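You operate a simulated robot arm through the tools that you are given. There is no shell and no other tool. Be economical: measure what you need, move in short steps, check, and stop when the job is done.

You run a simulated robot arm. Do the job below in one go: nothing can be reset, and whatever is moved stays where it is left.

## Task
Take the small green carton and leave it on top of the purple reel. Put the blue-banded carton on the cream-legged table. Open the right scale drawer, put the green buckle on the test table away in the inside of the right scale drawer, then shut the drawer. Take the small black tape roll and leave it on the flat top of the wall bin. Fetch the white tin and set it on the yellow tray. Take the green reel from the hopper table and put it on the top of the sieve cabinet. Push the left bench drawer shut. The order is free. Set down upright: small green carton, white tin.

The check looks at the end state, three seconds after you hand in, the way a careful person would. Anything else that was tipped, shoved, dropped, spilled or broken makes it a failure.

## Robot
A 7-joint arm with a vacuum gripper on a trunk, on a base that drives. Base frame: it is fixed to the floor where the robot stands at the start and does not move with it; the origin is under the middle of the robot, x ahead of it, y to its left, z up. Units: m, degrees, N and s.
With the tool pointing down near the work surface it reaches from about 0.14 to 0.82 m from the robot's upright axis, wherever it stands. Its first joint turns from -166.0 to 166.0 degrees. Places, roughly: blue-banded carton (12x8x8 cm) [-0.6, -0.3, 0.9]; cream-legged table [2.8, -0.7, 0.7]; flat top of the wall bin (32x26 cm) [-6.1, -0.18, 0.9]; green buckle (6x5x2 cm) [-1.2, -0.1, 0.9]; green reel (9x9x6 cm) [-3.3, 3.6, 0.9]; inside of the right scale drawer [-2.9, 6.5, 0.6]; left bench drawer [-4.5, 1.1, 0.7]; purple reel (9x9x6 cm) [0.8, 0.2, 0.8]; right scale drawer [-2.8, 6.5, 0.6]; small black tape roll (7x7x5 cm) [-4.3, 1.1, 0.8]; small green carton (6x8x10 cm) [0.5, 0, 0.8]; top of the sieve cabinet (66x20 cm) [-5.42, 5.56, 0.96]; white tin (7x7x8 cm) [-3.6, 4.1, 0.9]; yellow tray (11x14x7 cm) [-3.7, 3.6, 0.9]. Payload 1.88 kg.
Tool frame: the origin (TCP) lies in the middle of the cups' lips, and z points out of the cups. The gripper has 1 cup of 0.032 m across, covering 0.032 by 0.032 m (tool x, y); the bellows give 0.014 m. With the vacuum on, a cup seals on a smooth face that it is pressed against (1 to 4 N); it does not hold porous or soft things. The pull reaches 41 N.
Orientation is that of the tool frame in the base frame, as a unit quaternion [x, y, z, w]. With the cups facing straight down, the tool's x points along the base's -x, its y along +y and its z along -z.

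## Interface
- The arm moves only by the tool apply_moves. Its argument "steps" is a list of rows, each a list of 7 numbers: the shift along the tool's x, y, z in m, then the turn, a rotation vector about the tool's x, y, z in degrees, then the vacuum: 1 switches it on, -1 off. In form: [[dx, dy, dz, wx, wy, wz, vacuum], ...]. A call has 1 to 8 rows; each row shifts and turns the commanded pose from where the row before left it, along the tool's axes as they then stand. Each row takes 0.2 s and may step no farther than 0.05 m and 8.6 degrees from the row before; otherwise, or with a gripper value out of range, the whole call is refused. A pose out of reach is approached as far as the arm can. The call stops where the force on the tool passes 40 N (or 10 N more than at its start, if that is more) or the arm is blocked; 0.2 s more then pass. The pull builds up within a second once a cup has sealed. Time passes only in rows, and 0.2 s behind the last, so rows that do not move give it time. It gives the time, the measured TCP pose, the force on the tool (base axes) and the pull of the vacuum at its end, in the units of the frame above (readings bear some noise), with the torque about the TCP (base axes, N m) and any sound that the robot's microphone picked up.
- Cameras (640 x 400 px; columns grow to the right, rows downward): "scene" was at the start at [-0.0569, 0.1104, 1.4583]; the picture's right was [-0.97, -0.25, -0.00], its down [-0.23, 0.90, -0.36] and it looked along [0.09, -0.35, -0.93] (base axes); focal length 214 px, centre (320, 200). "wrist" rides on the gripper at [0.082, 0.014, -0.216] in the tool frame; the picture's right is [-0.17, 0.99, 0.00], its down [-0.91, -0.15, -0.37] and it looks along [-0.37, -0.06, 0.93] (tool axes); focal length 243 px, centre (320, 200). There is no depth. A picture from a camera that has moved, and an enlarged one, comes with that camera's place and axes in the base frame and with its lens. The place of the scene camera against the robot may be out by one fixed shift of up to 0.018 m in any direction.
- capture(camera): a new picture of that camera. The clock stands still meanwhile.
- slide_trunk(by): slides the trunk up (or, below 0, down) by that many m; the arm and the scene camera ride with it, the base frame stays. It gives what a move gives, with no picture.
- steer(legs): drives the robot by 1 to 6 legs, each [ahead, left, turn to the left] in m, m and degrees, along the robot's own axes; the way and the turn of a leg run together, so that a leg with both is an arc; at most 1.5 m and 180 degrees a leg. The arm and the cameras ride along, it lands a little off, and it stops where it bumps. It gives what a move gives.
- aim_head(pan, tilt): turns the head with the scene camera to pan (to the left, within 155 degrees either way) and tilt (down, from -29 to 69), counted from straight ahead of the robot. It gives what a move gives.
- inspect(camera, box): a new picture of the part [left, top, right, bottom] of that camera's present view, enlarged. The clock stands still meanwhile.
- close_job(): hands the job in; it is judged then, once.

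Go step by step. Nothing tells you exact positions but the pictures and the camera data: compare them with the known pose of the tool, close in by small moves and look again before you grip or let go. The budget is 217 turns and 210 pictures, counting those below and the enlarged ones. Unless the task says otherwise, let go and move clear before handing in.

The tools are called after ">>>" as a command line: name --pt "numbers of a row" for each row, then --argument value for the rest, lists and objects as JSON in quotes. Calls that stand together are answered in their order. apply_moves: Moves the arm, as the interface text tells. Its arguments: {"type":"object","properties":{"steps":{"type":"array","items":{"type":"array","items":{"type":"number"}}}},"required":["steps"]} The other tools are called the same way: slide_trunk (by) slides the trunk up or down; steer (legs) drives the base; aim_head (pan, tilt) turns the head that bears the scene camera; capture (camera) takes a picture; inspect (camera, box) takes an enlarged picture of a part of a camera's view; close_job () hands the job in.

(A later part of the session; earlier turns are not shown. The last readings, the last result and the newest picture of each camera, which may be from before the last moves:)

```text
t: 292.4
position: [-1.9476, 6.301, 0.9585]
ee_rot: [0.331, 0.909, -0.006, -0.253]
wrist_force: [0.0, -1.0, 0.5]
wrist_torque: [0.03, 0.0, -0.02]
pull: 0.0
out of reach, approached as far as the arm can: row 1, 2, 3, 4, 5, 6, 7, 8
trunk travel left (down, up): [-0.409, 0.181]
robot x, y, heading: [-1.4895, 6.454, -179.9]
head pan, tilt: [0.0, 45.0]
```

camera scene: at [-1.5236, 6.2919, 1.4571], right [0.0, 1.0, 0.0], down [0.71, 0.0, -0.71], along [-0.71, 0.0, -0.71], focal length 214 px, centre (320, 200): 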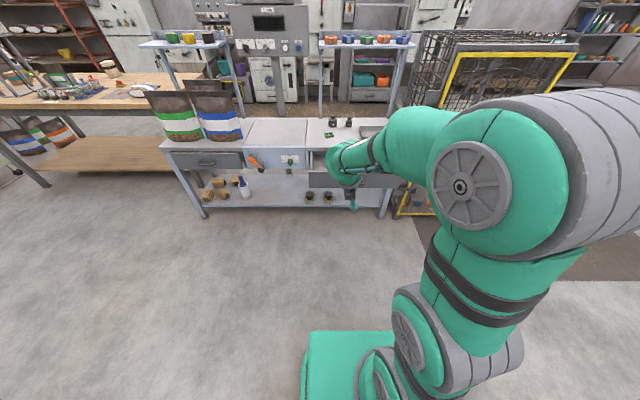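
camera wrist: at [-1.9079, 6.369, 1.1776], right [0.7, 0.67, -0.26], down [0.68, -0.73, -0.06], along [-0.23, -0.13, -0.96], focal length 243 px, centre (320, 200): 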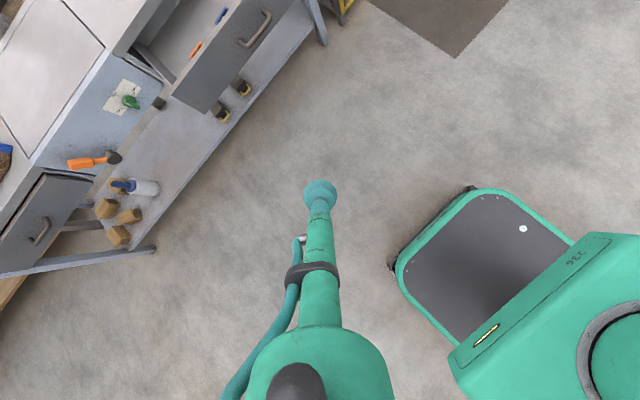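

I'll extend the arm straight out to unfold the elbow, then level the tool.

>>> apply_moves --pt "0.0294 -0.0268 0.0209 0 0 0 -1" --pt "0.0294 -0.0268 0.0209 0 0 0 -1" --pt "0.0294 -0.0268 0.0209 0 0 0 -1" --pt "0.0294 -0.0268 0.0209 0 0 0 -1" --pt "0.0294 -0.0268 0.0209 0 0 0 -1" --pt "0.0294 -0.0268 0.0209 0 0 0 -1" --pt "0.0294 -0.0268 0.0209 0 0 0 -1"

>>> apply_moves --pt "0 0 0 -3 -7.4 0 -1" --pt "0 0 0 -3 -7.4 0 -1" --pt "0 0 0 -3 -7.4 0 -1"

```text
t: 294.0
position: [-2.2361, 6.309, 0.8929]
ee_rot: [0.33, 0.907, -0.004, -0.262]
wrist_force: [-0.6, -0.4, -0.2]
wrist_torque: [0.04, -0.07, -0.05]
pull: 0.0
out of reach, approached as far as the arm can: row 3, 4, 5, 6, 7
trunk travel left (down, up): [-0.409, 0.181]
robot x, y, heading: [-1.4912, 6.4557, -179.9]
head pan, tilt: [0.0, 45.0]
```

```text
t: 294.8
position: [-2.2348, 6.3097, 0.8928]
ee_rot: [0.33, 0.907, -0.005, -0.262]
wrist_force: [-0.8, 0.0, 0.2]
wrist_torque: [0.01, -0.02, 0.01]
pull: 0.2
out of reach, approached as far as the arm can: row 1, 2, 3
trunk travel left (down, up): [-0.409, 0.181]
robot x, y, heading: [-1.4905, 6.4568, -180.2]
head pan, tilt: [0.0, 45.0]
```

>>> apply_moves --pt "0 0 0 0 0 -8 -1" --pt "0 0 0 0 0 -8 -1" --pt "0 0 0 0 0 -8 -1" --pt "0 0 0 0 0 -8 -1" --pt "0 0 0 0 0 -8 -1" --pt "0 0 0 0 0 -8 -1" --pt "0 0 0 0 0 -8 -1"

>>> apply_moves --pt "0 0 0 0 -8 0 -1" --pt "0 0 0 0 -8 0 -1" --pt "0 0 0 0 -8 0 -1"

>>> capture --camera "scene"

```text
t: 296.4
position: [-2.2347, 6.3086, 0.8927]
ee_rot: [-0.134, 0.956, 0.119, -0.234]
wrist_force: [0.0, 0.4, 0.1]
wrist_torque: [-0.01, -0.01, 0.0]
pull: 0.0
trunk travel left (down, up): [-0.409, 0.181]
robot x, y, heading: [-1.4946, 6.4597, -179.9]
head pan, tilt: [0.0, 45.0]
```

```text
t: 297.2
position: [-2.229, 6.3086, 0.8842]
ee_rot: [-0.13, 0.958, 0.127, -0.221]
wrist_force: [-0.5, -0.1, -0.2]
wrist_torque: [-0.05, -0.06, -0.02]
pull: 0.0
out of reach, approached as far as the arm can: row 1, 2, 3
trunk travel left (down, up): [-0.409, 0.181]
robot x, y, heading: [-1.4927, 6.4534, -180.2]
head pan, tilt: [0.0, 45.0]
```

```text
123 pictures are left
camera scene: at [-1.5237, 6.2918, 1.4571], right [0.0, 1.0, 0.0], down [0.71, 0.0, -0.71], along [-0.71, 0.0, -0.71], focal length 214 px, centre (320, 200)
```

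scene: 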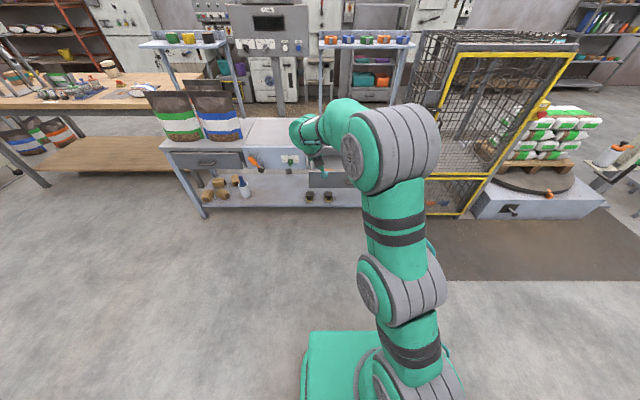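

>>> apply_moves --pt "0 0 0 -2.4 7.5 1.5 -1" --pt "0 0 0 -2.4 7.5 1.5 -1" --pt "0 0 0 -2.4 7.5 1.5 -1" --pt "0 0 0 -2.4 7.5 1.5 -1" --pt "0 0 0 -2.4 7.5 1.5 -1"

```text
t: 298.4
position: [-2.2302, 6.3101, 0.8843]
ee_rot: [-0.081, 0.825, 0.162, -0.536]
wrist_force: [1.5, 0.0, -0.6]
wrist_torque: [-0.02, -0.05, 0.0]
pull: 0.0
trunk travel left (down, up): [-0.409, 0.181]
robot x, y, heading: [-1.4913, 6.459, -179.8]
head pan, tilt: [0.0, 45.0]
```

>>> apply_moves --pt "0 0 0 6.9 2.8 -3 -1" --pt "0 0 0 6.9 2.8 -3 -1" --pt "0 0 0 6.9 2.8 -3 -1" --pt "0 0 0 6.9 2.8 -3 -1" --pt "0 0 0 6.9 2.8 -3 -1"

```text
t: 299.8
position: [-2.2004, 6.2918, 0.8383]
ee_rot: [-0.314, 0.787, 0.027, -0.53]
wrist_force: [0.3, 0.1, 0.4]
wrist_torque: [0.01, -0.05, 0.0]
pull: 0.1
out of reach, approached as far as the arm can: row 4, 5
trunk travel left (down, up): [-0.409, 0.181]
robot x, y, heading: [-1.4906, 6.4571, -179.7]
head pan, tilt: [0.0, 45.0]
stopped in row 5: the arm was blocked; the commanded pose is now the measured one
```

>>> apply_moves --pt "-0.02 -0.009 -0.002 3.3 -7.3 0 -1" --pt "-0.02 -0.009 -0.002 3.3 -7.3 0 -1" --pt "-0.02 -0.009 -0.002 3.3 -7.3 0 -1" --pt "-0.02 -0.009 -0.002 3.3 -7.3 0 -1" --pt "-0.02 -0.009 -0.002 3.3 -7.3 0 -1"

```text
t: 301.0
position: [-2.0972, 6.319, 0.7517]
ee_rot: [-0.357, 0.911, 0.011, -0.208]
wrist_force: [-0.8, -0.1, 0.0]
wrist_torque: [0.02, 0.01, -0.01]
pull: 0.1
out of reach, approached as far as the arm can: row 3, 4
trunk travel left (down, up): [-0.409, 0.181]
robot x, y, heading: [-1.4937, 6.4564, -179.9]
head pan, tilt: [0.0, 45.0]
```

>>> apply_moves --pt "0 0 -0.04 0 0 0 -1" --pt "0 0 -0.04 3.3 -7.3 0 -1" --pt "0 0 -0.04 3.3 -7.3 0 -1" --pt "0 0 -0.04 3.3 -7.3 0 -1" --pt "0 0 -0.04 0 0 0 -1"

```text
t: 302.2
position: [-2.0492, 6.3342, 0.943]
ee_rot: [-0.369, 0.93, 0.002, 0.0]
wrist_force: [-0.6, -0.2, 0.1]
wrist_torque: [0.01, -0.03, -0.01]
pull: 0.0
trunk travel left (down, up): [-0.409, 0.181]
robot x, y, heading: [-1.4938, 6.4526, -179.7]
head pan, tilt: [0.0, 45.0]
```

Tool is vertical again. Now collect the buckle.

>>> apply_moves --pt "0 0 -0.03 0 0 8 -1" --pt "0 0 -0.03 0 0 8 -1" --pt "0 0 0 0 0 8 -1" --pt "0 0 0 0 0 8 -1"

>>> steer --legs '[[0.62, 0, 0]]'

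>>> capture --camera "wrist"

>>> capture --camera "scene"

```text
t: 303.2
position: [-2.0506, 6.3325, 1.003]
ee_rot: [-0.097, 0.995, 0.003, -0.001]
wrist_force: [0.3, 0.2, 0.9]
wrist_torque: [0.01, 0.02, 0.02]
pull: 0.3
trunk travel left (down, up): [-0.409, 0.181]
robot x, y, heading: [-1.488, 6.4551, -180.1]
head pan, tilt: [0.0, 45.0]
```

```text
t: 306.7
position: [-2.676, 6.3315, 1.0027]
ee_rot: [-0.1, 0.995, 0.003, -0.001]
wrist_force: [-0.3, 0.6, -0.1]
wrist_torque: [-0.01, 0.04, -0.02]
pull: 0.0
trunk travel left (down, up): [-0.409, 0.181]
robot x, y, heading: [-2.1186, 6.4518, -180.0]
head pan, tilt: [0.0, 45.0]
```

```text
122 pictures are left
camera wrist: at [-2.7593, 6.3283, 1.2183], right [-0.03, 1.0, 0.0], down [0.93, 0.03, 0.37], along [0.37, 0.02, -0.93], focal length 243 px, centre (320, 200)
```

wrist: 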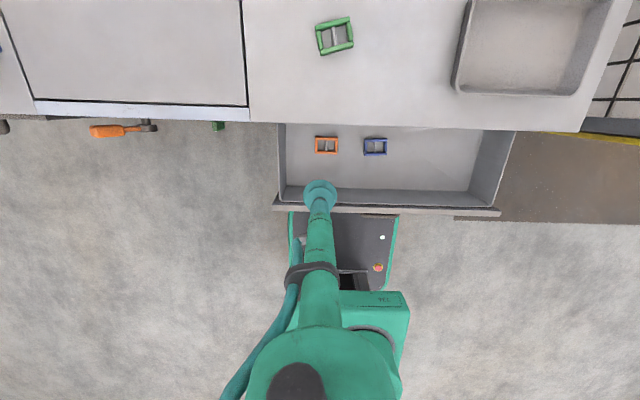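

```text
121 pictures are left
camera scene: at [-2.1493, 6.291, 1.4571], right [0.0, 1.0, 0.0], down [0.71, 0.0, -0.71], along [-0.71, 0.0, -0.71], focal length 214 px, centre (320, 200)
```

scene: 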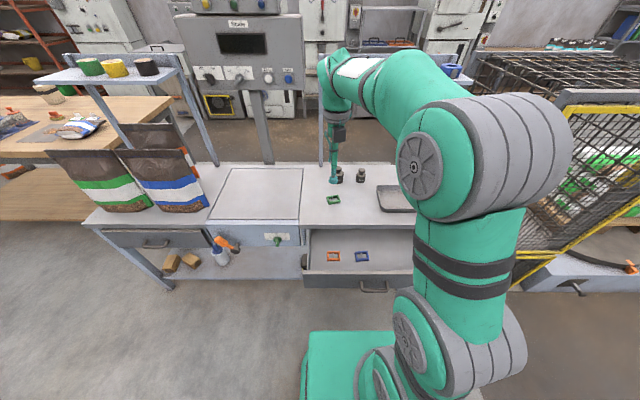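

>>> apply_moves --pt "0.0455 0.0148 0.01 0 0 0 -1" --pt "0.0455 0.0148 0.01 0 0 0 -1" --pt "0.0455 0.0148 0.01 0 0 0 -1" --pt "0.0455 0.0148 0.01 0 0 0 -1" --pt "0 0 0.05 0 0 0 -1" --pt "0 0 0.05 0 0 0 -1" --pt "0 0 0.05 0 0 0 -1" --pt "0 0 0.03 0 0 0 -1"

>>> inspect --camera "wrist" --box '[240, 125, 400, 225]'

```text
t: 308.5
position: [-2.866, 6.3546, 0.7849]
ee_rot: [-0.099, 0.995, 0.002, -0.001]
wrist_force: [0.2, 0.7, 0.2]
wrist_torque: [0.0, -0.01, -0.04]
pull: 0.0
trunk travel left (down, up): [-0.409, 0.181]
robot x, y, heading: [-2.1141, 6.4542, -180.3]
head pan, tilt: [0.0, 45.0]
```

```text
4.00 times, centred on (320, 175) of wrist
camera zoom: at [-2.9499, 6.351, 1.0006], right [-0.03, 1.0, 0.0], down [0.93, 0.03, 0.37], along [0.37, 0.02, -0.93], focal length 970 px, centre (320, 300)
```

zoom: 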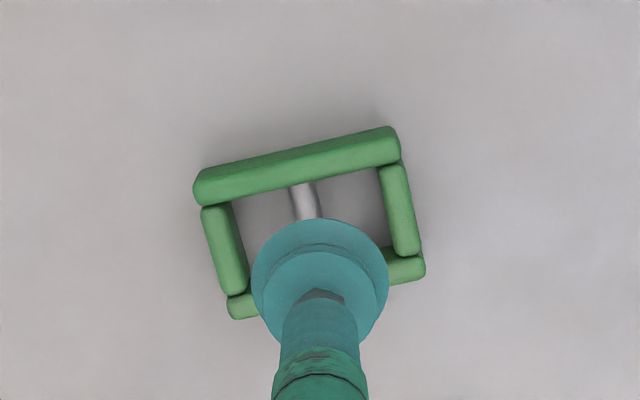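

>>> apply_moves --pt "0 0 0.03 0 0 0 1" --pt "0 0 0.015 0 0 0 1" --pt "0 0 0.007 0 0 0 1" --pt "0 0 0.005 0 0 0 1" --pt "0 0 0 0 0 0 1" --pt "0 0 0 0 0 0 1"

```text
t: 309.9
position: [-2.8675, 6.356, 0.7311]
ee_rot: [-0.1, 0.995, 0.002, -0.005]
wrist_force: [-4.8, -5.8, 30.5]
wrist_torque: [-0.17, -0.11, -0.05]
pull: 40.6
trunk travel left (down, up): [-0.409, 0.181]
robot x, y, heading: [-2.1206, 6.4531, -180.0]
head pan, tilt: [0.0, 45.0]
```

>>> apply_moves --pt "0 0 -0.02 0 0 0 1" --pt "0 0 -0.045 0 0 0 1" --pt "0 0 -0.045 0 0 0 1" --pt "0 0 -0.045 0 0 0 1" --pt "0 0 -0.045 0 0 0 1"

>>> steer --legs '[[-0.22, -0.12, 0]]'

>>> apply_moves --pt "0 0.025 0 0 0 0 1" --pt "0 0.025 0 0 0 0 1" --pt "0 0.025 0 0 0 0 1" --pt "0 0.02 0 0 0 0 1"

>>> capture --camera "wrist"

>>> capture --camera "scene"

```text
t: 311.1
position: [-2.8665, 6.3558, 0.9256]
ee_rot: [-0.099, 0.995, 0.003, 0.0]
wrist_force: [-0.5, -0.2, 0.4]
wrist_torque: [-0.04, -0.05, -0.02]
pull: 41.1
trunk travel left (down, up): [-0.409, 0.181]
robot x, y, heading: [-2.1176, 6.4565, -180.0]
head pan, tilt: [0.0, 45.0]
```

```text
t: 312.9
position: [-2.6448, 6.4775, 0.9276]
ee_rot: [-0.099, 0.995, 0.002, -0.001]
wrist_force: [0.9, 0.9, -0.6]
wrist_torque: [-0.01, 0.0, 0.03]
pull: 40.5
trunk travel left (down, up): [-0.409, 0.181]
robot x, y, heading: [-1.8961, 6.572, -179.7]
head pan, tilt: [0.0, 45.0]
```

```text
t: 313.9
position: [-2.6641, 6.5707, 0.9268]
ee_rot: [-0.098, 0.995, 0.003, 0.0]
wrist_force: [0.0, 0.1, -0.7]
wrist_torque: [-0.01, 0.0, 0.04]
pull: 40.6
trunk travel left (down, up): [-0.409, 0.181]
robot x, y, heading: [-1.894, 6.573, -179.8]
head pan, tilt: [0.0, 45.0]
```

```text
119 pictures are left
camera wrist: at [-2.7472, 6.5671, 1.1421], right [-0.03, 1.0, 0.01], down [0.93, 0.03, 0.37], along [0.37, 0.02, -0.93], focal length 243 px, centre (320, 200)
```

wrist: 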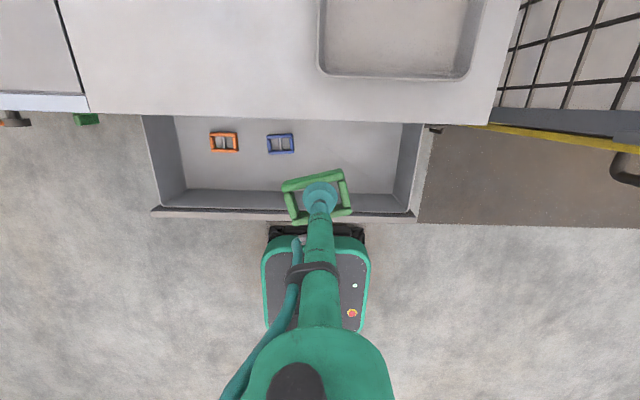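

```text
118 pictures are left
camera scene: at [-1.9275, 6.4116, 1.4571], right [0.0, 1.0, 0.0], down [0.71, 0.0, -0.71], along [-0.71, 0.0, -0.71], focal length 214 px, centre (320, 200)
```

scene: 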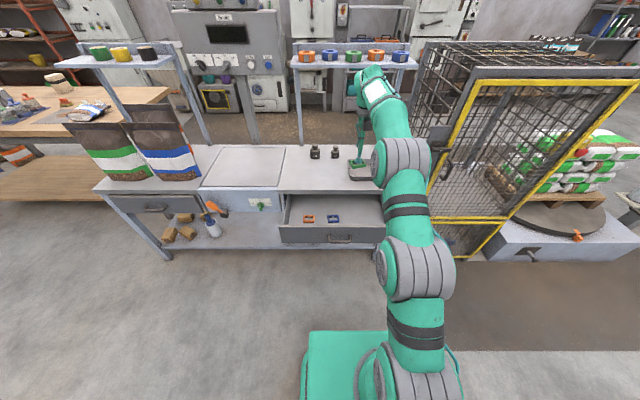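

>>> apply_moves --pt "-0.0235 -0.005 0.03 0 0 0 1" --pt "0 0 0.04 0 0 0 1" --pt "0 0 0.04 0 0 0 1" --pt "0 0 0.04 0 0 0 1" --pt "0 0 0.04 0 0 0 1"

>>> capture --camera "wrist"

>>> inspect --camera "scene" --box '[260, 130, 420, 230]'

```text
t: 315.1
position: [-2.6394, 6.573, 0.738]
ee_rot: [-0.098, 0.995, 0.003, -0.001]
wrist_force: [0.3, -0.1, 0.7]
wrist_torque: [-0.03, 0.04, 0.02]
pull: 40.9
trunk travel left (down, up): [-0.409, 0.181]
robot x, y, heading: [-1.8931, 6.5727, -180.1]
head pan, tilt: [0.0, 45.0]
```

```text
117 pictures are left
camera wrist: at [-2.7231, 6.5679, 0.9532], right [-0.03, 1.0, 0.01], down [0.93, 0.03, 0.37], along [0.37, 0.02, -0.93], focal length 243 px, centre (320, 200)
```

wrist: 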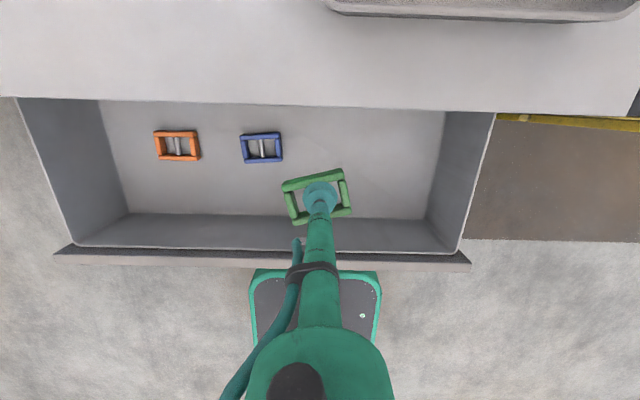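

```text
4.00 times, centred on (340, 180) of scene
camera zoom: at [-1.9273, 6.4117, 1.4572], right [0.0, 1.0, 0.0], down [0.71, 0.0, -0.71], along [-0.71, 0.0, -0.71], focal length 858 px, centre (240, 280)
```

zoom: 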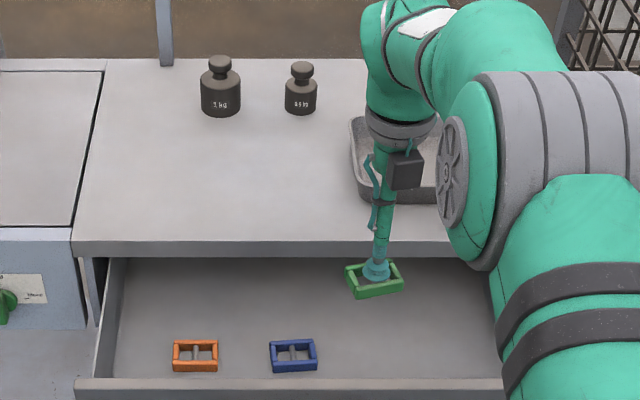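

>>> apply_moves --pt "-0.015 0 0.03 0 0 0 1" --pt "0 0 0.03 0 0 0 1" --pt "0 0 0.02 0 0 0 1" --pt "0 0 0.015 0 0 0 1" --pt "0 0 0.01 0 0 0 1" --pt "0 0 0.01 0 0 0 1"

>>> inspect --camera "scene" --box '[260, 130, 420, 230]'

```text
t: 316.5
position: [-2.6248, 6.5751, 0.6218]
ee_rot: [-0.098, 0.995, 0.003, -0.001]
wrist_force: [-0.1, 0.5, -0.9]
wrist_torque: [-0.04, 0.0, 0.0]
pull: 40.9
trunk travel left (down, up): [-0.409, 0.181]
robot x, y, heading: [-1.8939, 6.5745, -179.9]
head pan, tilt: [0.0, 45.0]
```

```text
4.00 times, centred on (340, 180) of scene
camera zoom: at [-1.9273, 6.4117, 1.4571], right [0.0, 1.0, 0.0], down [0.71, 0.0, -0.71], along [-0.71, 0.0, -0.71], focal length 858 px, centre (240, 280)
```

zoom: 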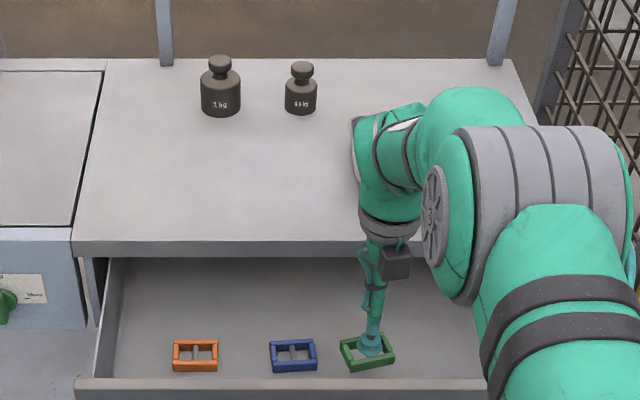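

>>> apply_moves --pt "0 0 0.01 0 0 0 1" --pt "0 0 0.008 0 0 0 1" --pt "0 0 0.006 0 0 0 1"

```text
t: 317.3
position: [-2.6245, 6.5756, 0.5997]
ee_rot: [-0.098, 0.995, 0.003, -0.002]
wrist_force: [0.3, 0.4, -0.7]
wrist_torque: [0.01, 0.01, 0.0]
pull: 40.6
trunk travel left (down, up): [-0.409, 0.181]
robot x, y, heading: [-1.8948, 6.5753, -179.9]
head pan, tilt: [0.0, 45.0]
```

>>> apply_moves --pt "0 0 0.007 0 0 0 1" --pt "0 0 0.006 0 0 0 1" --pt "0 0 0.005 0 0 0 1"

```text
t: 318.1
position: [-2.6226, 6.5742, 0.5802]
ee_rot: [-0.098, 0.995, 0.003, -0.001]
wrist_force: [-0.2, -1.1, -0.2]
wrist_torque: [0.03, -0.02, -0.01]
pull: 40.7
trunk travel left (down, up): [-0.409, 0.181]
robot x, y, heading: [-1.8973, 6.5758, -180.3]
head pan, tilt: [0.0, 45.0]
```

>>> apply_moves --pt "0 0 0.006 0 0 0 1" --pt "0 0 0.005 0 0 0 1"

>>> inspect --camera "scene" --box '[300, 170, 380, 220]'

```text
t: 318.7
position: [-2.6262, 6.576, 0.5757]
ee_rot: [-0.098, 0.995, 0.003, -0.007]
wrist_force: [-1.3, -0.2, 27.4]
wrist_torque: [-0.14, -0.16, -0.07]
pull: 40.8
trunk travel left (down, up): [-0.409, 0.181]
robot x, y, heading: [-1.8945, 6.5765, -180.0]
head pan, tilt: [0.0, 45.0]
```

```text
8.00 times, centred on (340, 195) of scene
camera zoom: at [-1.9253, 6.4117, 1.4577], right [0.0, 1.0, 0.0], down [0.71, 0.0, -0.71], along [-0.71, 0.0, -0.71], focal length 1716 px, centre (160, 240)
```

zoom: 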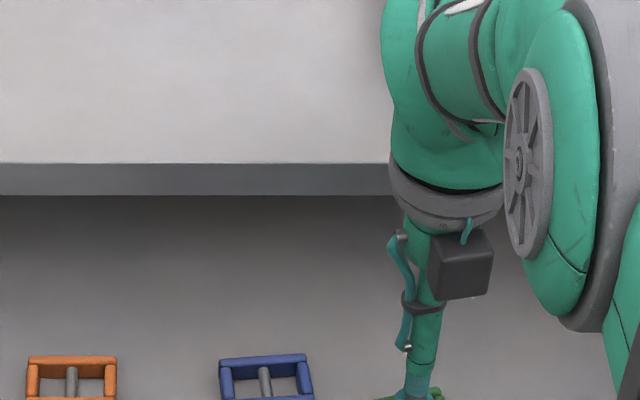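

>>> apply_moves --pt "0 0 -0.004 0 0 0 -1" --pt "0 0 0 0 0 0 -1" --pt "0 0 0 0 0 0 -1" --pt "0 0 -0.015 0 0 0 -1" --pt "0 0 -0.045 0 0 0 -1" --pt "0 0 -0.045 0 0 0 -1" --pt "0 0 -0.045 0 0 0 -1" --pt "0 0 -0.045 0 0 0 -1"

>>> apply_moves --pt "0 0 -0.045 0 0 0 -1" --pt "0 0 -0.045 0 0 0 -1"

>>> steer --legs '[[-0.25, 0.165, 0]]'

>>> capture --camera "wrist"

>>> capture --camera "scene"

```text
t: 320.5
position: [-2.6229, 6.5737, 0.7708]
ee_rot: [-0.098, 0.995, 0.002, -0.001]
wrist_force: [0.0, -0.2, -0.5]
wrist_torque: [0.05, -0.01, 0.05]
pull: 0.0
trunk travel left (down, up): [-0.409, 0.181]
robot x, y, heading: [-1.8956, 6.5731, -179.8]
head pan, tilt: [0.0, 45.0]
```

```text
t: 321.1
position: [-2.6232, 6.5706, 0.8596]
ee_rot: [-0.098, 0.995, 0.003, 0.0]
wrist_force: [0.5, 0.4, 0.0]
wrist_torque: [-0.01, 0.0, 0.01]
pull: 0.0
trunk travel left (down, up): [-0.409, 0.181]
robot x, y, heading: [-1.8969, 6.5747, -180.0]
head pan, tilt: [0.0, 45.0]
```

```text
t: 323.2
position: [-2.3706, 6.4074, 0.8591]
ee_rot: [-0.096, 0.995, 0.002, 0.0]
wrist_force: [0.1, 0.2, 0.6]
wrist_torque: [-0.02, -0.01, 0.01]
pull: 0.1
trunk travel left (down, up): [-0.409, 0.181]
robot x, y, heading: [-1.6472, 6.4095, 179.6]
head pan, tilt: [0.0, 45.0]
```

```text
113 pictures are left
camera wrist: at [-2.4535, 6.4039, 1.0756], right [-0.03, 1.0, 0.0], down [0.93, 0.02, 0.37], along [0.37, 0.01, -0.93], focal length 243 px, centre (320, 200)
```

wrist: 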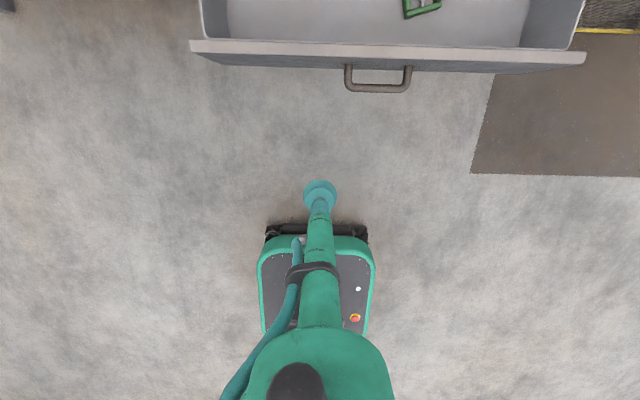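

```text
112 pictures are left
camera scene: at [-1.6757, 6.2456, 1.4571], right [0.0, 1.0, 0.0], down [0.71, 0.0, -0.71], along [-0.71, 0.0, -0.71], focal length 214 px, centre (320, 200)
```

scene: 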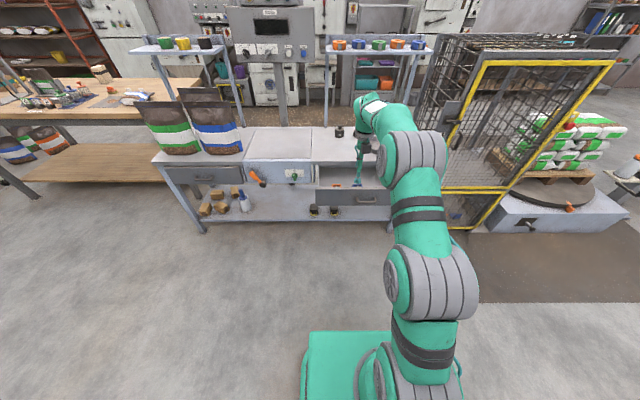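

>>> apply_moves --pt "0 0 0.045 0 0 0 -1" --pt "0 0 0.045 0 0 0 -1" --pt "0 0 0.045 0 0 0 -1" --pt "0 0 0.045 0 0 0 -1" --pt "0 0 0.045 0 0 0 -1"

>>> steer --legs '[[0.22, 0, 0]]'

>>> inspect --camera "scene" --box '[240, 80, 480, 230]'

```text
t: 324.4
position: [-2.3703, 6.408, 0.6366]
ee_rot: [-0.096, 0.995, 0.002, -0.002]
wrist_force: [0.0, 0.8, 0.2]
wrist_torque: [0.06, 0.01, 0.02]
pull: 0.1
trunk travel left (down, up): [-0.409, 0.181]
robot x, y, heading: [-1.6439, 6.4075, 180.0]
head pan, tilt: [0.0, 45.0]
```

```text
t: 326.1
position: [-2.5866, 6.413, 0.6357]
ee_rot: [-0.095, 0.995, 0.003, -0.001]
wrist_force: [-0.4, 0.1, -0.6]
wrist_torque: [0.02, 0.0, 0.02]
pull: 0.1
trunk travel left (down, up): [-0.409, 0.181]
robot x, y, heading: [-1.8608, 6.4122, 179.6]
head pan, tilt: [0.0, 45.0]
```

```text
2.67 times, centred on (360, 155) of scene
camera zoom: at [-1.8946, 6.2469, 1.4571], right [0.01, 1.0, 0.0], down [0.71, -0.01, -0.71], along [-0.71, 0.01, -0.71], focal length 572 px, centre (213, 320)
```

zoom: 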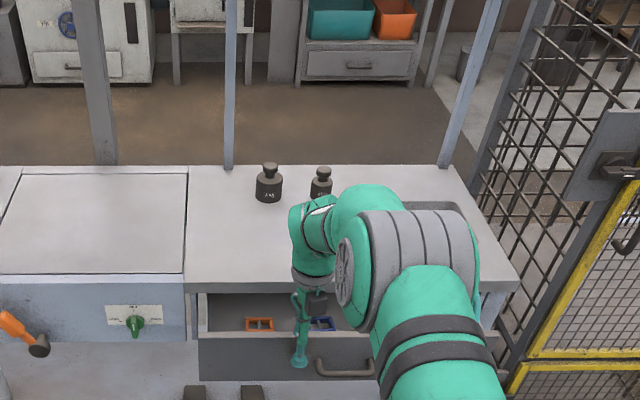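

>>> steer --legs '[[0.1, 0, 0.3]]'

>>> inspect --camera "scene" --box '[240, 80, 480, 230]'

```text
t: 327.2
position: [-2.6861, 6.4072, 0.6356]
ee_rot: [-0.097, 0.995, 0.003, -0.001]
wrist_force: [0.2, 1.4, 0.7]
wrist_torque: [-0.01, 0.0, -0.01]
pull: 0.1
trunk travel left (down, up): [-0.409, 0.181]
robot x, y, heading: [-1.9632, 6.4103, 180.0]
head pan, tilt: [0.0, 45.0]
```

```text
2.67 times, centred on (360, 155) of scene
camera zoom: at [-1.992, 6.2472, 1.4571], right [0.0, 1.0, 0.0], down [0.71, 0.0, -0.71], along [-0.71, 0.0, -0.71], focal length 572 px, centre (213, 320)
```

zoom: 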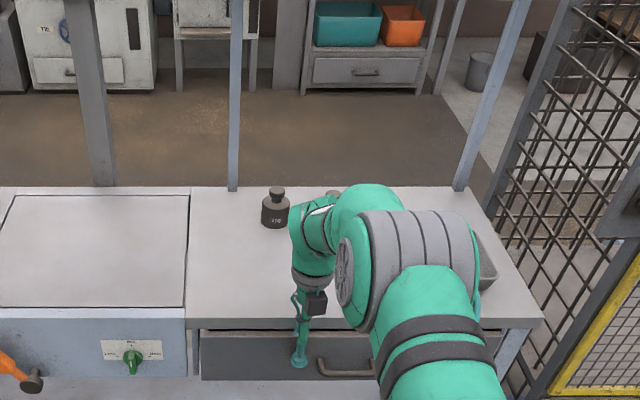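

>>> apply_moves --pt "0.008 0 0 0 0 0 -1" --pt "0.006 0 0 0 0 0 -1" --pt "0.006 0 0 0 0 0 -1"

```text
t: 327.9
position: [-2.6914, 6.4064, 0.6294]
ee_rot: [-0.094, 0.996, 0.0, 0.01]
wrist_force: [7.3, 1.1, 2.1]
wrist_torque: [0.01, 0.07, 0.04]
pull: 0.1
trunk travel left (down, up): [-0.409, 0.181]
robot x, y, heading: [-1.9571, 6.408, 179.7]
head pan, tilt: [0.0, 45.0]
stopped in row 3: the force on the tool passed its limit at 45 N (the readings are from after the stop); the commanded pose is now the measured one
```

>>> apply_moves --pt "-0.03 0 0 0 0 0 -1" --pt "-0.04 0 0 0 0 0 -1"

>>> steer --legs '[[-0.35, 0, 0]]'

>>> inspect --camera "scene" --box '[140, 110, 460, 310]'

```text
t: 328.5
position: [-2.6226, 6.4187, 0.6332]
ee_rot: [-0.094, 0.995, 0.002, 0.009]
wrist_force: [0.2, -1.1, -0.3]
wrist_torque: [0.01, -0.04, -0.01]
pull: 0.1
trunk travel left (down, up): [-0.409, 0.181]
robot x, y, heading: [-1.9595, 6.411, 179.8]
head pan, tilt: [0.0, 45.0]
```

```text
t: 330.8
position: [-2.2752, 6.4204, 0.6316]
ee_rot: [-0.092, 0.996, 0.002, 0.009]
wrist_force: [-0.2, -0.2, 0.2]
wrist_torque: [0.02, -0.04, 0.01]
pull: 0.1
trunk travel left (down, up): [-0.409, 0.181]
robot x, y, heading: [-1.6154, 6.4061, 179.4]
head pan, tilt: [0.0, 45.0]
```

```text
2.00 times, centred on (300, 210) of scene
camera zoom: at [-1.6476, 6.2457, 1.4571], right [0.01, 1.0, 0.0], down [0.71, -0.01, -0.71], along [-0.71, 0.01, -0.71], focal length 429 px, centre (360, 180)
```

zoom: 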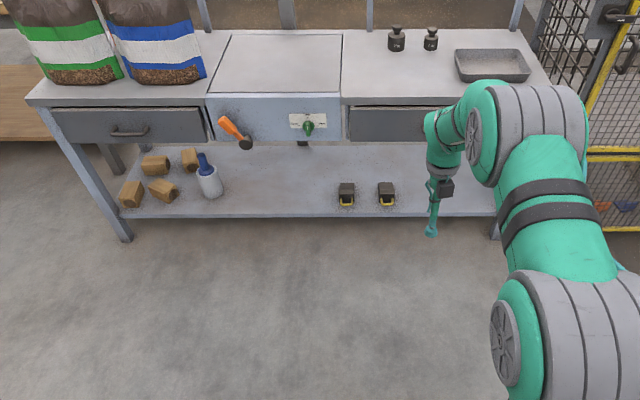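

Drawer is shut. Raising the arm and driving back toward the hopper table.

>>> apply_moves --pt "0 0 -0.045 0 0 0 -1" --pt "0 0 -0.045 0 0 0 -1" --pt "0 0 -0.045 0 0 0 -1" --pt "0 0 -0.045 0 0 0 -1" --pt "0 0 -0.045 0 0 0 -1" --pt "0 0 -0.045 0 0 0 -1" --pt "0 0 -0.045 0 0 0 -1" --pt "0 0 -0.045 0 0 0 -1"

>>> apply_moves --pt "-0.045 0 -0.01 0 0 0 -1" --pt "-0.045 0 -0.01 0 0 0 -1" --pt "-0.045 0 -0.01 0 0 0 -1" --pt "-0.045 0 -0.01 0 0 0 -1" --pt "-0.045 0 -0.01 0 0 0 -1"

>>> steer --legs '[[0, 1.3, 0], [0, 1.3, 0], [0.55, 0.2, 0]]'

>>> aim_head --pan 0 --tilt 35

>>> capture --camera "scene"

```text
t: 332.6
position: [-2.2817, 6.4171, 0.9914]
ee_rot: [-0.092, 0.996, 0.002, 0.009]
wrist_force: [-0.1, -0.2, 0.9]
wrist_torque: [0.03, -0.05, 0.04]
pull: 0.0
trunk travel left (down, up): [-0.409, 0.181]
robot x, y, heading: [-1.6148, 6.4118, 179.5]
head pan, tilt: [0.0, 45.0]
```

```text
t: 333.8
position: [-2.0601, 6.4579, 1.0457]
ee_rot: [-0.092, 0.996, 0.002, 0.009]
wrist_force: [0.2, -0.2, -0.4]
wrist_torque: [0.01, -0.05, 0.01]
pull: 0.1
trunk travel left (down, up): [-0.409, 0.181]
robot x, y, heading: [-1.6133, 6.4076, 179.4]
head pan, tilt: [0.0, 45.0]
```

```text
t: 349.3
position: [-2.6314, 3.6689, 1.0448]
ee_rot: [-0.087, 0.996, 0.002, 0.009]
wrist_force: [0.2, -0.2, 0.0]
wrist_torque: [0.02, -0.05, -0.01]
pull: 0.0
trunk travel left (down, up): [-0.409, 0.181]
robot x, y, heading: [-2.1809, 3.615, 178.8]
head pan, tilt: [0.0, 45.0]
```

```text
t: 350.0
position: [-2.6301, 3.6692, 1.0451]
ee_rot: [-0.087, 0.996, 0.002, 0.009]
wrist_force: [-0.4, 0.2, -1.0]
wrist_torque: [-0.01, 0.0, 0.0]
pull: 0.1
trunk travel left (down, up): [-0.409, 0.181]
robot x, y, heading: [-2.1842, 3.616, 178.9]
head pan, tilt: [0.0, 35.0]
```

```text
108 pictures are left
camera scene: at [-2.2249, 3.4538, 1.4719], right [0.02, 1.0, 0.0], down [0.57, -0.01, -0.82], along [-0.82, 0.01, -0.57], focal length 214 px, centre (320, 200)
```

scene: 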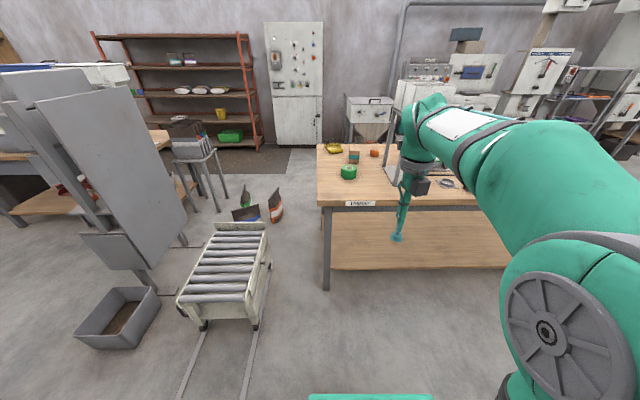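

The hopper table, reel and tray are seen; the far part of the table is out of reach from here. I'll pick the green reel from this side and survey paths first.

>>> aim_head --pan 45 --tilt 20

>>> capture --camera "scene"

>>> aim_head --pan -10 --tilt 15

>>> capture --camera "scene"

```text
t: 351.1
position: [-2.6312, 3.6689, 1.0457]
ee_rot: [-0.088, 0.996, 0.003, 0.009]
wrist_force: [-0.9, -1.2, -0.8]
wrist_torque: [0.03, -0.01, 0.03]
pull: 0.1
trunk travel left (down, up): [-0.409, 0.181]
robot x, y, heading: [-2.1817, 3.6163, 179.0]
head pan, tilt: [45.0, 20.0]
```

```text
107 pictures are left
camera scene: at [-2.2037, 3.3878, 1.4958], right [-0.69, 0.72, 0.0], down [0.25, 0.24, -0.94], along [-0.68, -0.65, -0.34], focal length 214 px, centre (320, 200)
```

scene: 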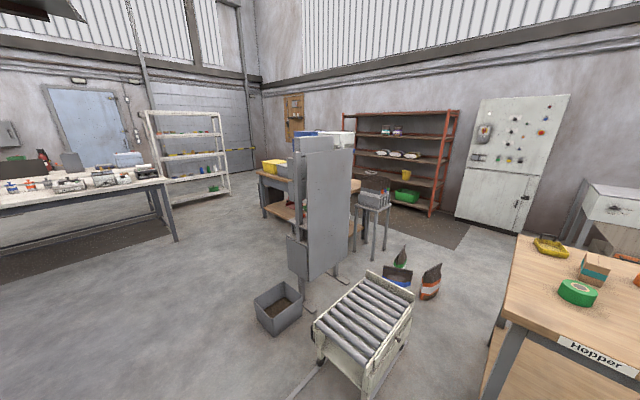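

```text
t: 352.4
position: [-2.6307, 3.6689, 1.0449]
ee_rot: [-0.087, 0.996, 0.002, 0.009]
wrist_force: [-0.5, 0.7, 0.2]
wrist_torque: [0.03, -0.02, 0.0]
pull: 0.0
trunk travel left (down, up): [-0.409, 0.181]
robot x, y, heading: [-2.1865, 3.6211, 179.0]
head pan, tilt: [-10.0, 15.0]
```

```text
106 pictures are left
camera scene: at [-2.2285, 3.4701, 1.5039], right [0.19, 0.98, 0.0], down [0.25, -0.05, -0.97], along [-0.95, 0.18, -0.26], focal length 214 px, centre (320, 200)
```

scene: 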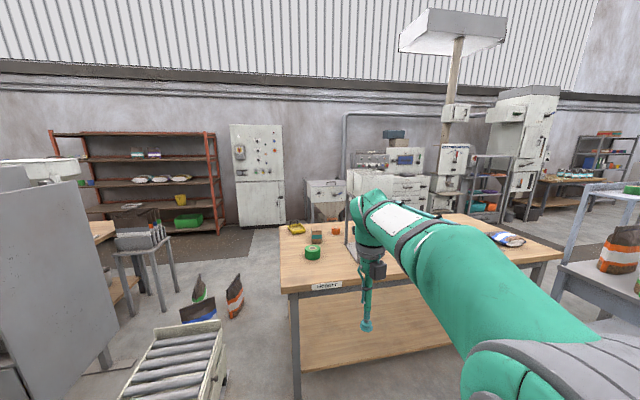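

There's an aisle behind the bench reaching the far side. First I'll take the reel from this side.

>>> steer --legs '[[0.56, 0, 1]]'

>>> capture --camera "wrist"

>>> aim_head --pan 0 --tilt 35

>>> capture --camera "scene"

```text
t: 355.6
position: [-3.1885, 3.6673, 1.0456]
ee_rot: [-0.095, 0.995, 0.001, 0.009]
wrist_force: [0.4, -0.1, 0.8]
wrist_torque: [-0.02, -0.02, 0.01]
pull: 0.0
trunk travel left (down, up): [-0.409, 0.181]
robot x, y, heading: [-2.7408, 3.6176, 179.7]
head pan, tilt: [-10.0, 15.0]
```

```text
105 pictures are left
camera wrist: at [-3.2766, 3.664, 1.2594], right [-0.02, 1.0, 0.0], down [0.92, 0.02, 0.39], along [0.39, 0.01, -0.92], focal length 243 px, centre (320, 200)
```

wrist: 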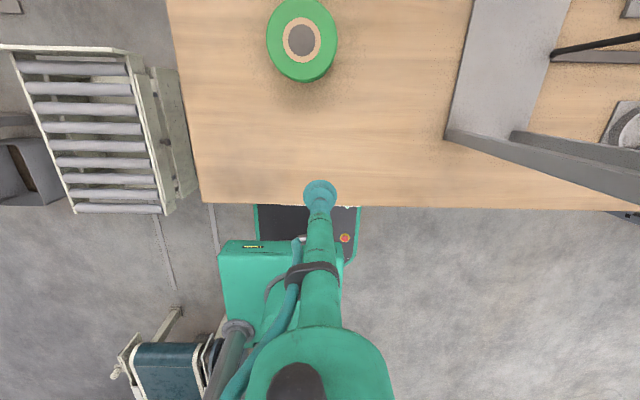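

```text
t: 356.4
position: [-3.1893, 3.6673, 1.0462]
ee_rot: [-0.095, 0.995, 0.002, 0.01]
wrist_force: [-0.3, 0.5, -0.4]
wrist_torque: [-0.05, 0.03, 0.03]
pull: 0.3
trunk travel left (down, up): [-0.409, 0.181]
robot x, y, heading: [-2.7392, 3.6231, 180.1]
head pan, tilt: [0.0, 35.0]
```

```text
104 pictures are left
camera scene: at [-2.7797, 3.4586, 1.472], right [0.0, 1.0, 0.0], down [0.57, 0.0, -0.82], along [-0.82, 0.0, -0.57], focal length 214 px, centre (320, 200)
```

scene: 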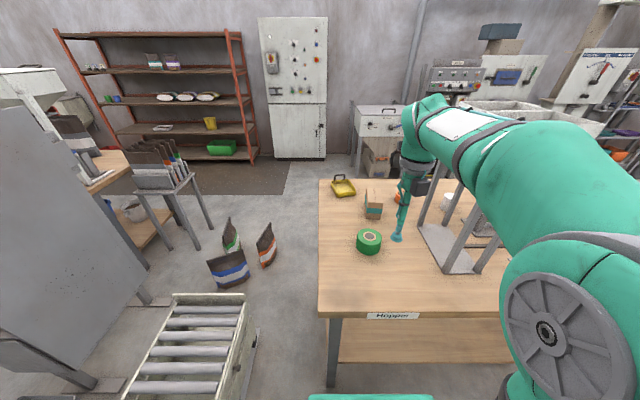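

>>> apply_moves --pt "0.0475 0 0.01 0 0 0 -1" --pt "0.0475 0 0.01 0 0 0 -1" --pt "0.0475 0 0.01 0 0 0 -1"

>>> inspect --camera "wrist" --box '[240, 110, 400, 210]'

```text
t: 357.2
position: [-3.3262, 3.6434, 1.0135]
ee_rot: [-0.094, 0.995, 0.002, 0.008]
wrist_force: [-0.3, -0.4, -0.2]
wrist_torque: [-0.01, 0.05, 0.0]
pull: 0.0
trunk travel left (down, up): [-0.409, 0.181]
robot x, y, heading: [-2.7391, 3.6222, 180.0]
head pan, tilt: [0.0, 35.0]
```

```text
4.00 times, centred on (320, 160) of wrist
camera zoom: at [-3.415, 3.6398, 1.2282], right [-0.02, 1.0, 0.0], down [0.92, 0.02, 0.39], along [0.39, 0.01, -0.92], focal length 970 px, centre (320, 360)
```

zoom: 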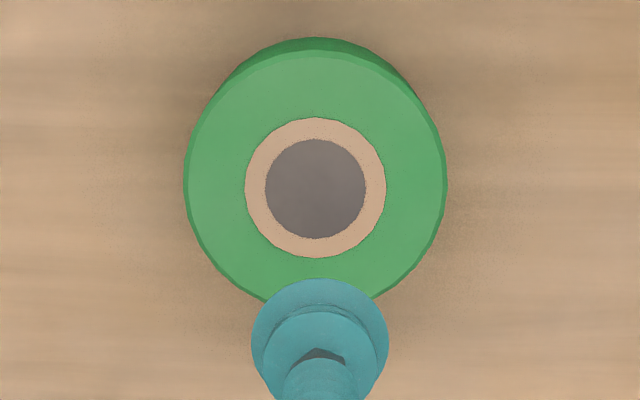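

>>> apply_moves --pt "0.012 0 0.04 0 0 0 -1" --pt "0 0 0.04 0 0 0 -1" --pt "0 0 0.02 0 0 0 1" --pt "0 0 0.008 0 0 0 1" --pt "0 0 0.006 0 0 0 1" --pt "0 0 0.004 0 0 0 1" --pt "0 0 0 0 0 0 1" --pt "0 0 0 0 0 0 1"

```text
t: 359.0
position: [-3.336, 3.6401, 0.8966]
ee_rot: [-0.096, 0.995, 0.001, 0.007]
wrist_force: [4.1, 1.1, 30.2]
wrist_torque: [-0.11, 0.36, -0.09]
pull: 40.9
trunk travel left (down, up): [-0.409, 0.181]
robot x, y, heading: [-2.7371, 3.6195, 180.0]
head pan, tilt: [0.0, 35.0]
```

>>> apply_moves --pt "0 0 -0.02 0 0 0 1" --pt "0 0 -0.045 0 0 0 1" --pt "0 0 -0.045 0 0 0 1" --pt "0 0 -0.04 0 0 0 1" --pt "-0.045 0 -0.01 0 0 0 1" --pt "-0.045 0 -0.01 0 0 0 1" --pt "-0.045 0 -0.01 0 0 0 1"

>>> steer --legs '[[-0.35, 0, 0], [0, 0, 90]]'

>>> capture --camera "wrist"

```text
t: 360.6
position: [-3.2075, 3.6608, 1.0773]
ee_rot: [-0.095, 0.995, 0.001, 0.01]
wrist_force: [-0.4, -0.2, -2.3]
wrist_torque: [0.0, -0.03, 0.0]
pull: 40.3
trunk travel left (down, up): [-0.409, 0.181]
robot x, y, heading: [-2.7419, 3.6229, 179.7]
head pan, tilt: [0.0, 35.0]
```

```text
t: 366.7
position: [-2.4281, 3.153, 1.0787]
ee_rot: [0.771, -0.637, -0.008, -0.005]
wrist_force: [-0.2, -0.4, -1.7]
wrist_torque: [-0.01, 0.02, -0.02]
pull: 40.4
trunk travel left (down, up): [-0.409, 0.181]
robot x, y, heading: [-2.3888, 3.6231, -90.0]
head pan, tilt: [0.0, 35.0]
```

```text
102 pictures are left
camera wrist: at [-2.4258, 3.0651, 1.2915], right [-1.0, -0.03, 0.0], down [-0.02, 0.92, 0.39], along [-0.01, 0.39, -0.92], focal length 243 px, centre (320, 200)
```

wrist: 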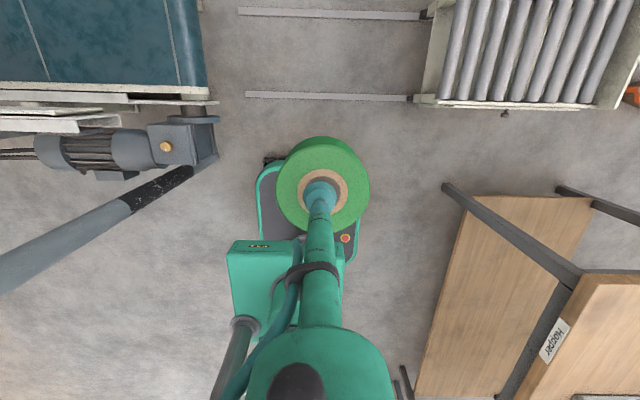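

>>> steer --legs '[[0.3, -0.065, 0], [0.7, 0, 0]]'

>>> capture --camera "wrist"

```text
t: 372.3
position: [-2.5102, 2.1344, 1.0789]
ee_rot: [0.767, -0.641, -0.007, -0.006]
wrist_force: [-1.2, 0.8, -2.6]
wrist_torque: [-0.01, 0.03, -0.01]
pull: 40.6
trunk travel left (down, up): [-0.409, 0.181]
robot x, y, heading: [-2.4652, 2.6026, -90.8]
head pan, tilt: [0.0, 35.0]
```

```text
101 pictures are left
camera wrist: at [-2.5093, 2.0472, 1.2915], right [-1.0, -0.01, 0.0], down [-0.01, 0.92, 0.39], along [-0.01, 0.39, -0.92], focal length 243 px, centre (320, 200)
```

wrist: 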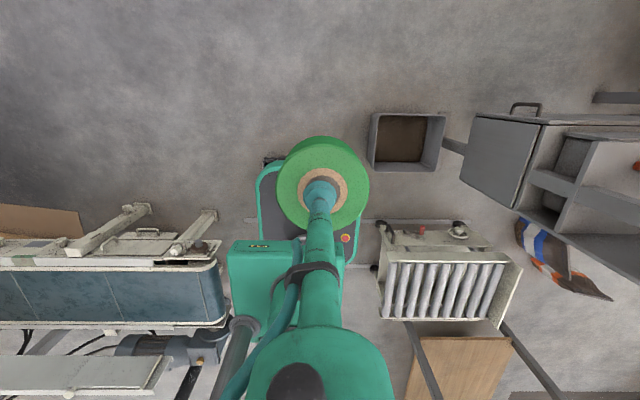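

>>> steer --legs '[[0.1, 0.025, 1.5], [1.1, 0, 0]]'

>>> aim_head --pan -60 --tilt 25

>>> capture --camera "scene"

```text
t: 378.6
position: [-2.461, 0.9462, 1.0777]
ee_rot: [0.776, -0.631, -0.007, -0.005]
wrist_force: [0.1, -1.1, -2.7]
wrist_torque: [0.01, 0.02, 0.02]
pull: 40.7
trunk travel left (down, up): [-0.409, 0.181]
robot x, y, heading: [-2.4286, 1.4157, -89.1]
head pan, tilt: [0.0, 35.0]
```

```text
t: 379.9
position: [-2.461, 0.9472, 1.0772]
ee_rot: [0.776, -0.631, -0.008, -0.005]
wrist_force: [-1.2, 0.0, -2.3]
wrist_torque: [-0.02, 0.0, 0.03]
pull: 40.7
trunk travel left (down, up): [-0.409, 0.181]
robot x, y, heading: [-2.4285, 1.414, -89.4]
head pan, tilt: [-60.0, 25.0]
```

```text
100 pictures are left
camera scene: at [-2.355, 1.4308, 1.4877], right [-0.51, 0.86, 0.0], down [0.36, 0.22, -0.91], along [-0.78, -0.46, -0.42], focal length 214 px, centre (320, 200)
```

scene: 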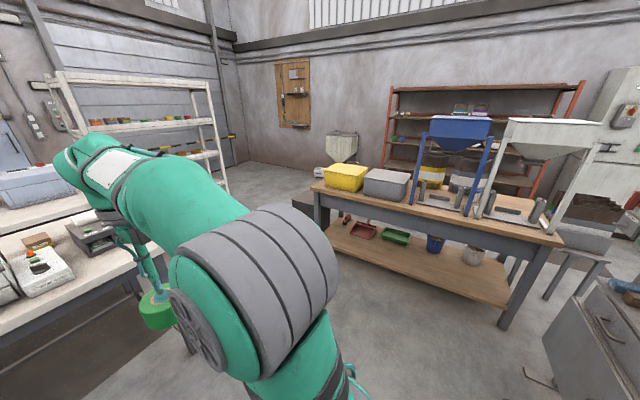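

>>> inspect --camera "scene" --box '[300, 100, 620, 300]'

```text
2.00 times, centred on (460, 200) of scene
camera zoom: at [-2.355, 1.4308, 1.4877], right [-0.51, 0.86, 0.0], down [0.36, 0.22, -0.91], along [-0.78, -0.46, -0.42], focal length 429 px, centre (40, 200)
```

zoom: 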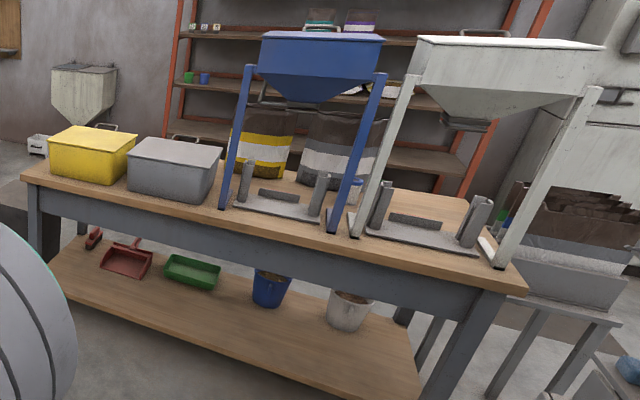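

>>> steer --legs '[[0.35, -0.9, 0], [1.5, 0, 0], [0, 0, -90]]'

>>> aim_head --pan 0 --tilt 30

>>> capture --camera "scene"

```text
t: 391.5
position: [-3.3335, -0.8503, 1.0826]
ee_rot: [0.777, -0.629, -0.005, -0.004]
wrist_force: [-0.6, 30.1, -3.1]
wrist_torque: [-6.57, -0.17, 0.39]
pull: 41.1
trunk travel left (down, up): [-0.409, 0.181]
robot x, y, heading: [-3.3051, -0.3904, -89.0]
head pan, tilt: [-60.0, 25.0]
stopped in leg 2: the force on the tool passed its limit at 89 N (the readings are from after the stop); the commanded pose is now the measured one
```

```text
t: 392.8
position: [-3.3348, -0.8499, 1.0823]
ee_rot: [0.778, -0.628, -0.005, -0.004]
wrist_force: [-0.8, 40.1, 0.0]
wrist_torque: [-8.91, -0.3, 0.48]
pull: 41.0
trunk travel left (down, up): [-0.409, 0.181]
robot x, y, heading: [-3.305, -0.3872, -88.7]
head pan, tilt: [0.0, 30.0]
```

```text
98 pictures are left
camera scene: at [-3.1518, -0.4089, 1.4799], right [-1.0, -0.02, 0.0], down [-0.01, 0.5, -0.87], along [0.02, -0.87, -0.5], focal length 214 px, centre (320, 200)
```

scene: 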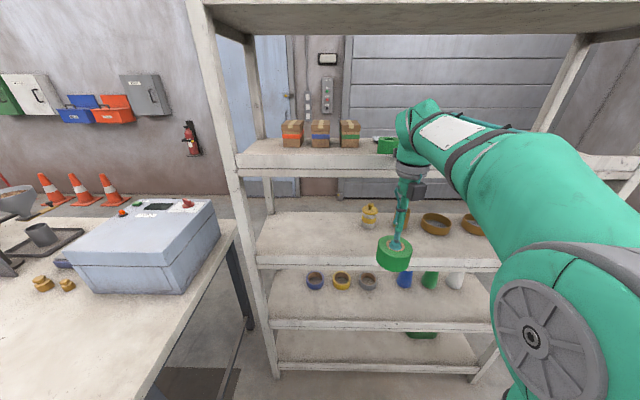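

I touched the white shelf with the reel; backing off at once and checking.

>>> steer --legs '[[-0.2, 0, 0]]'

>>> capture --camera "scene"

>>> capture --camera "wrist"

```text
t: 394.4
position: [-3.3387, -0.6507, 1.0796]
ee_rot: [0.778, -0.628, -0.006, -0.005]
wrist_force: [0.4, 0.4, -1.2]
wrist_torque: [0.03, -0.03, 0.0]
pull: 40.6
trunk travel left (down, up): [-0.409, 0.181]
robot x, y, heading: [-3.3109, -0.1825, -88.6]
head pan, tilt: [0.0, 30.0]
```

```text
97 pictures are left
camera scene: at [-3.1557, -0.2114, 1.4797], right [-1.0, -0.02, 0.0], down [-0.01, 0.5, -0.87], along [0.02, -0.87, -0.5], focal length 214 px, centre (320, 200)
```

scene: 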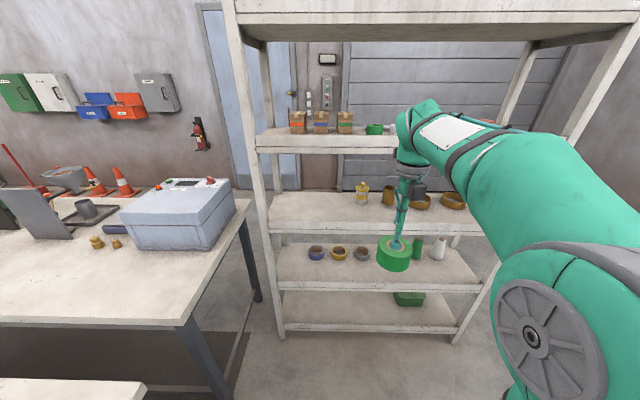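

```text
96 pictures are left
camera wrist: at [-3.3334, -0.7382, 1.294], right [-1.0, -0.04, 0.0], down [-0.04, 0.92, 0.39], along [-0.02, 0.39, -0.92], focal length 243 px, centre (320, 200)
```

wrist: 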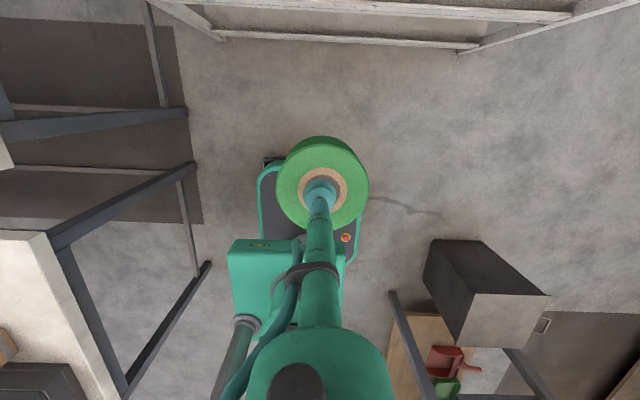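

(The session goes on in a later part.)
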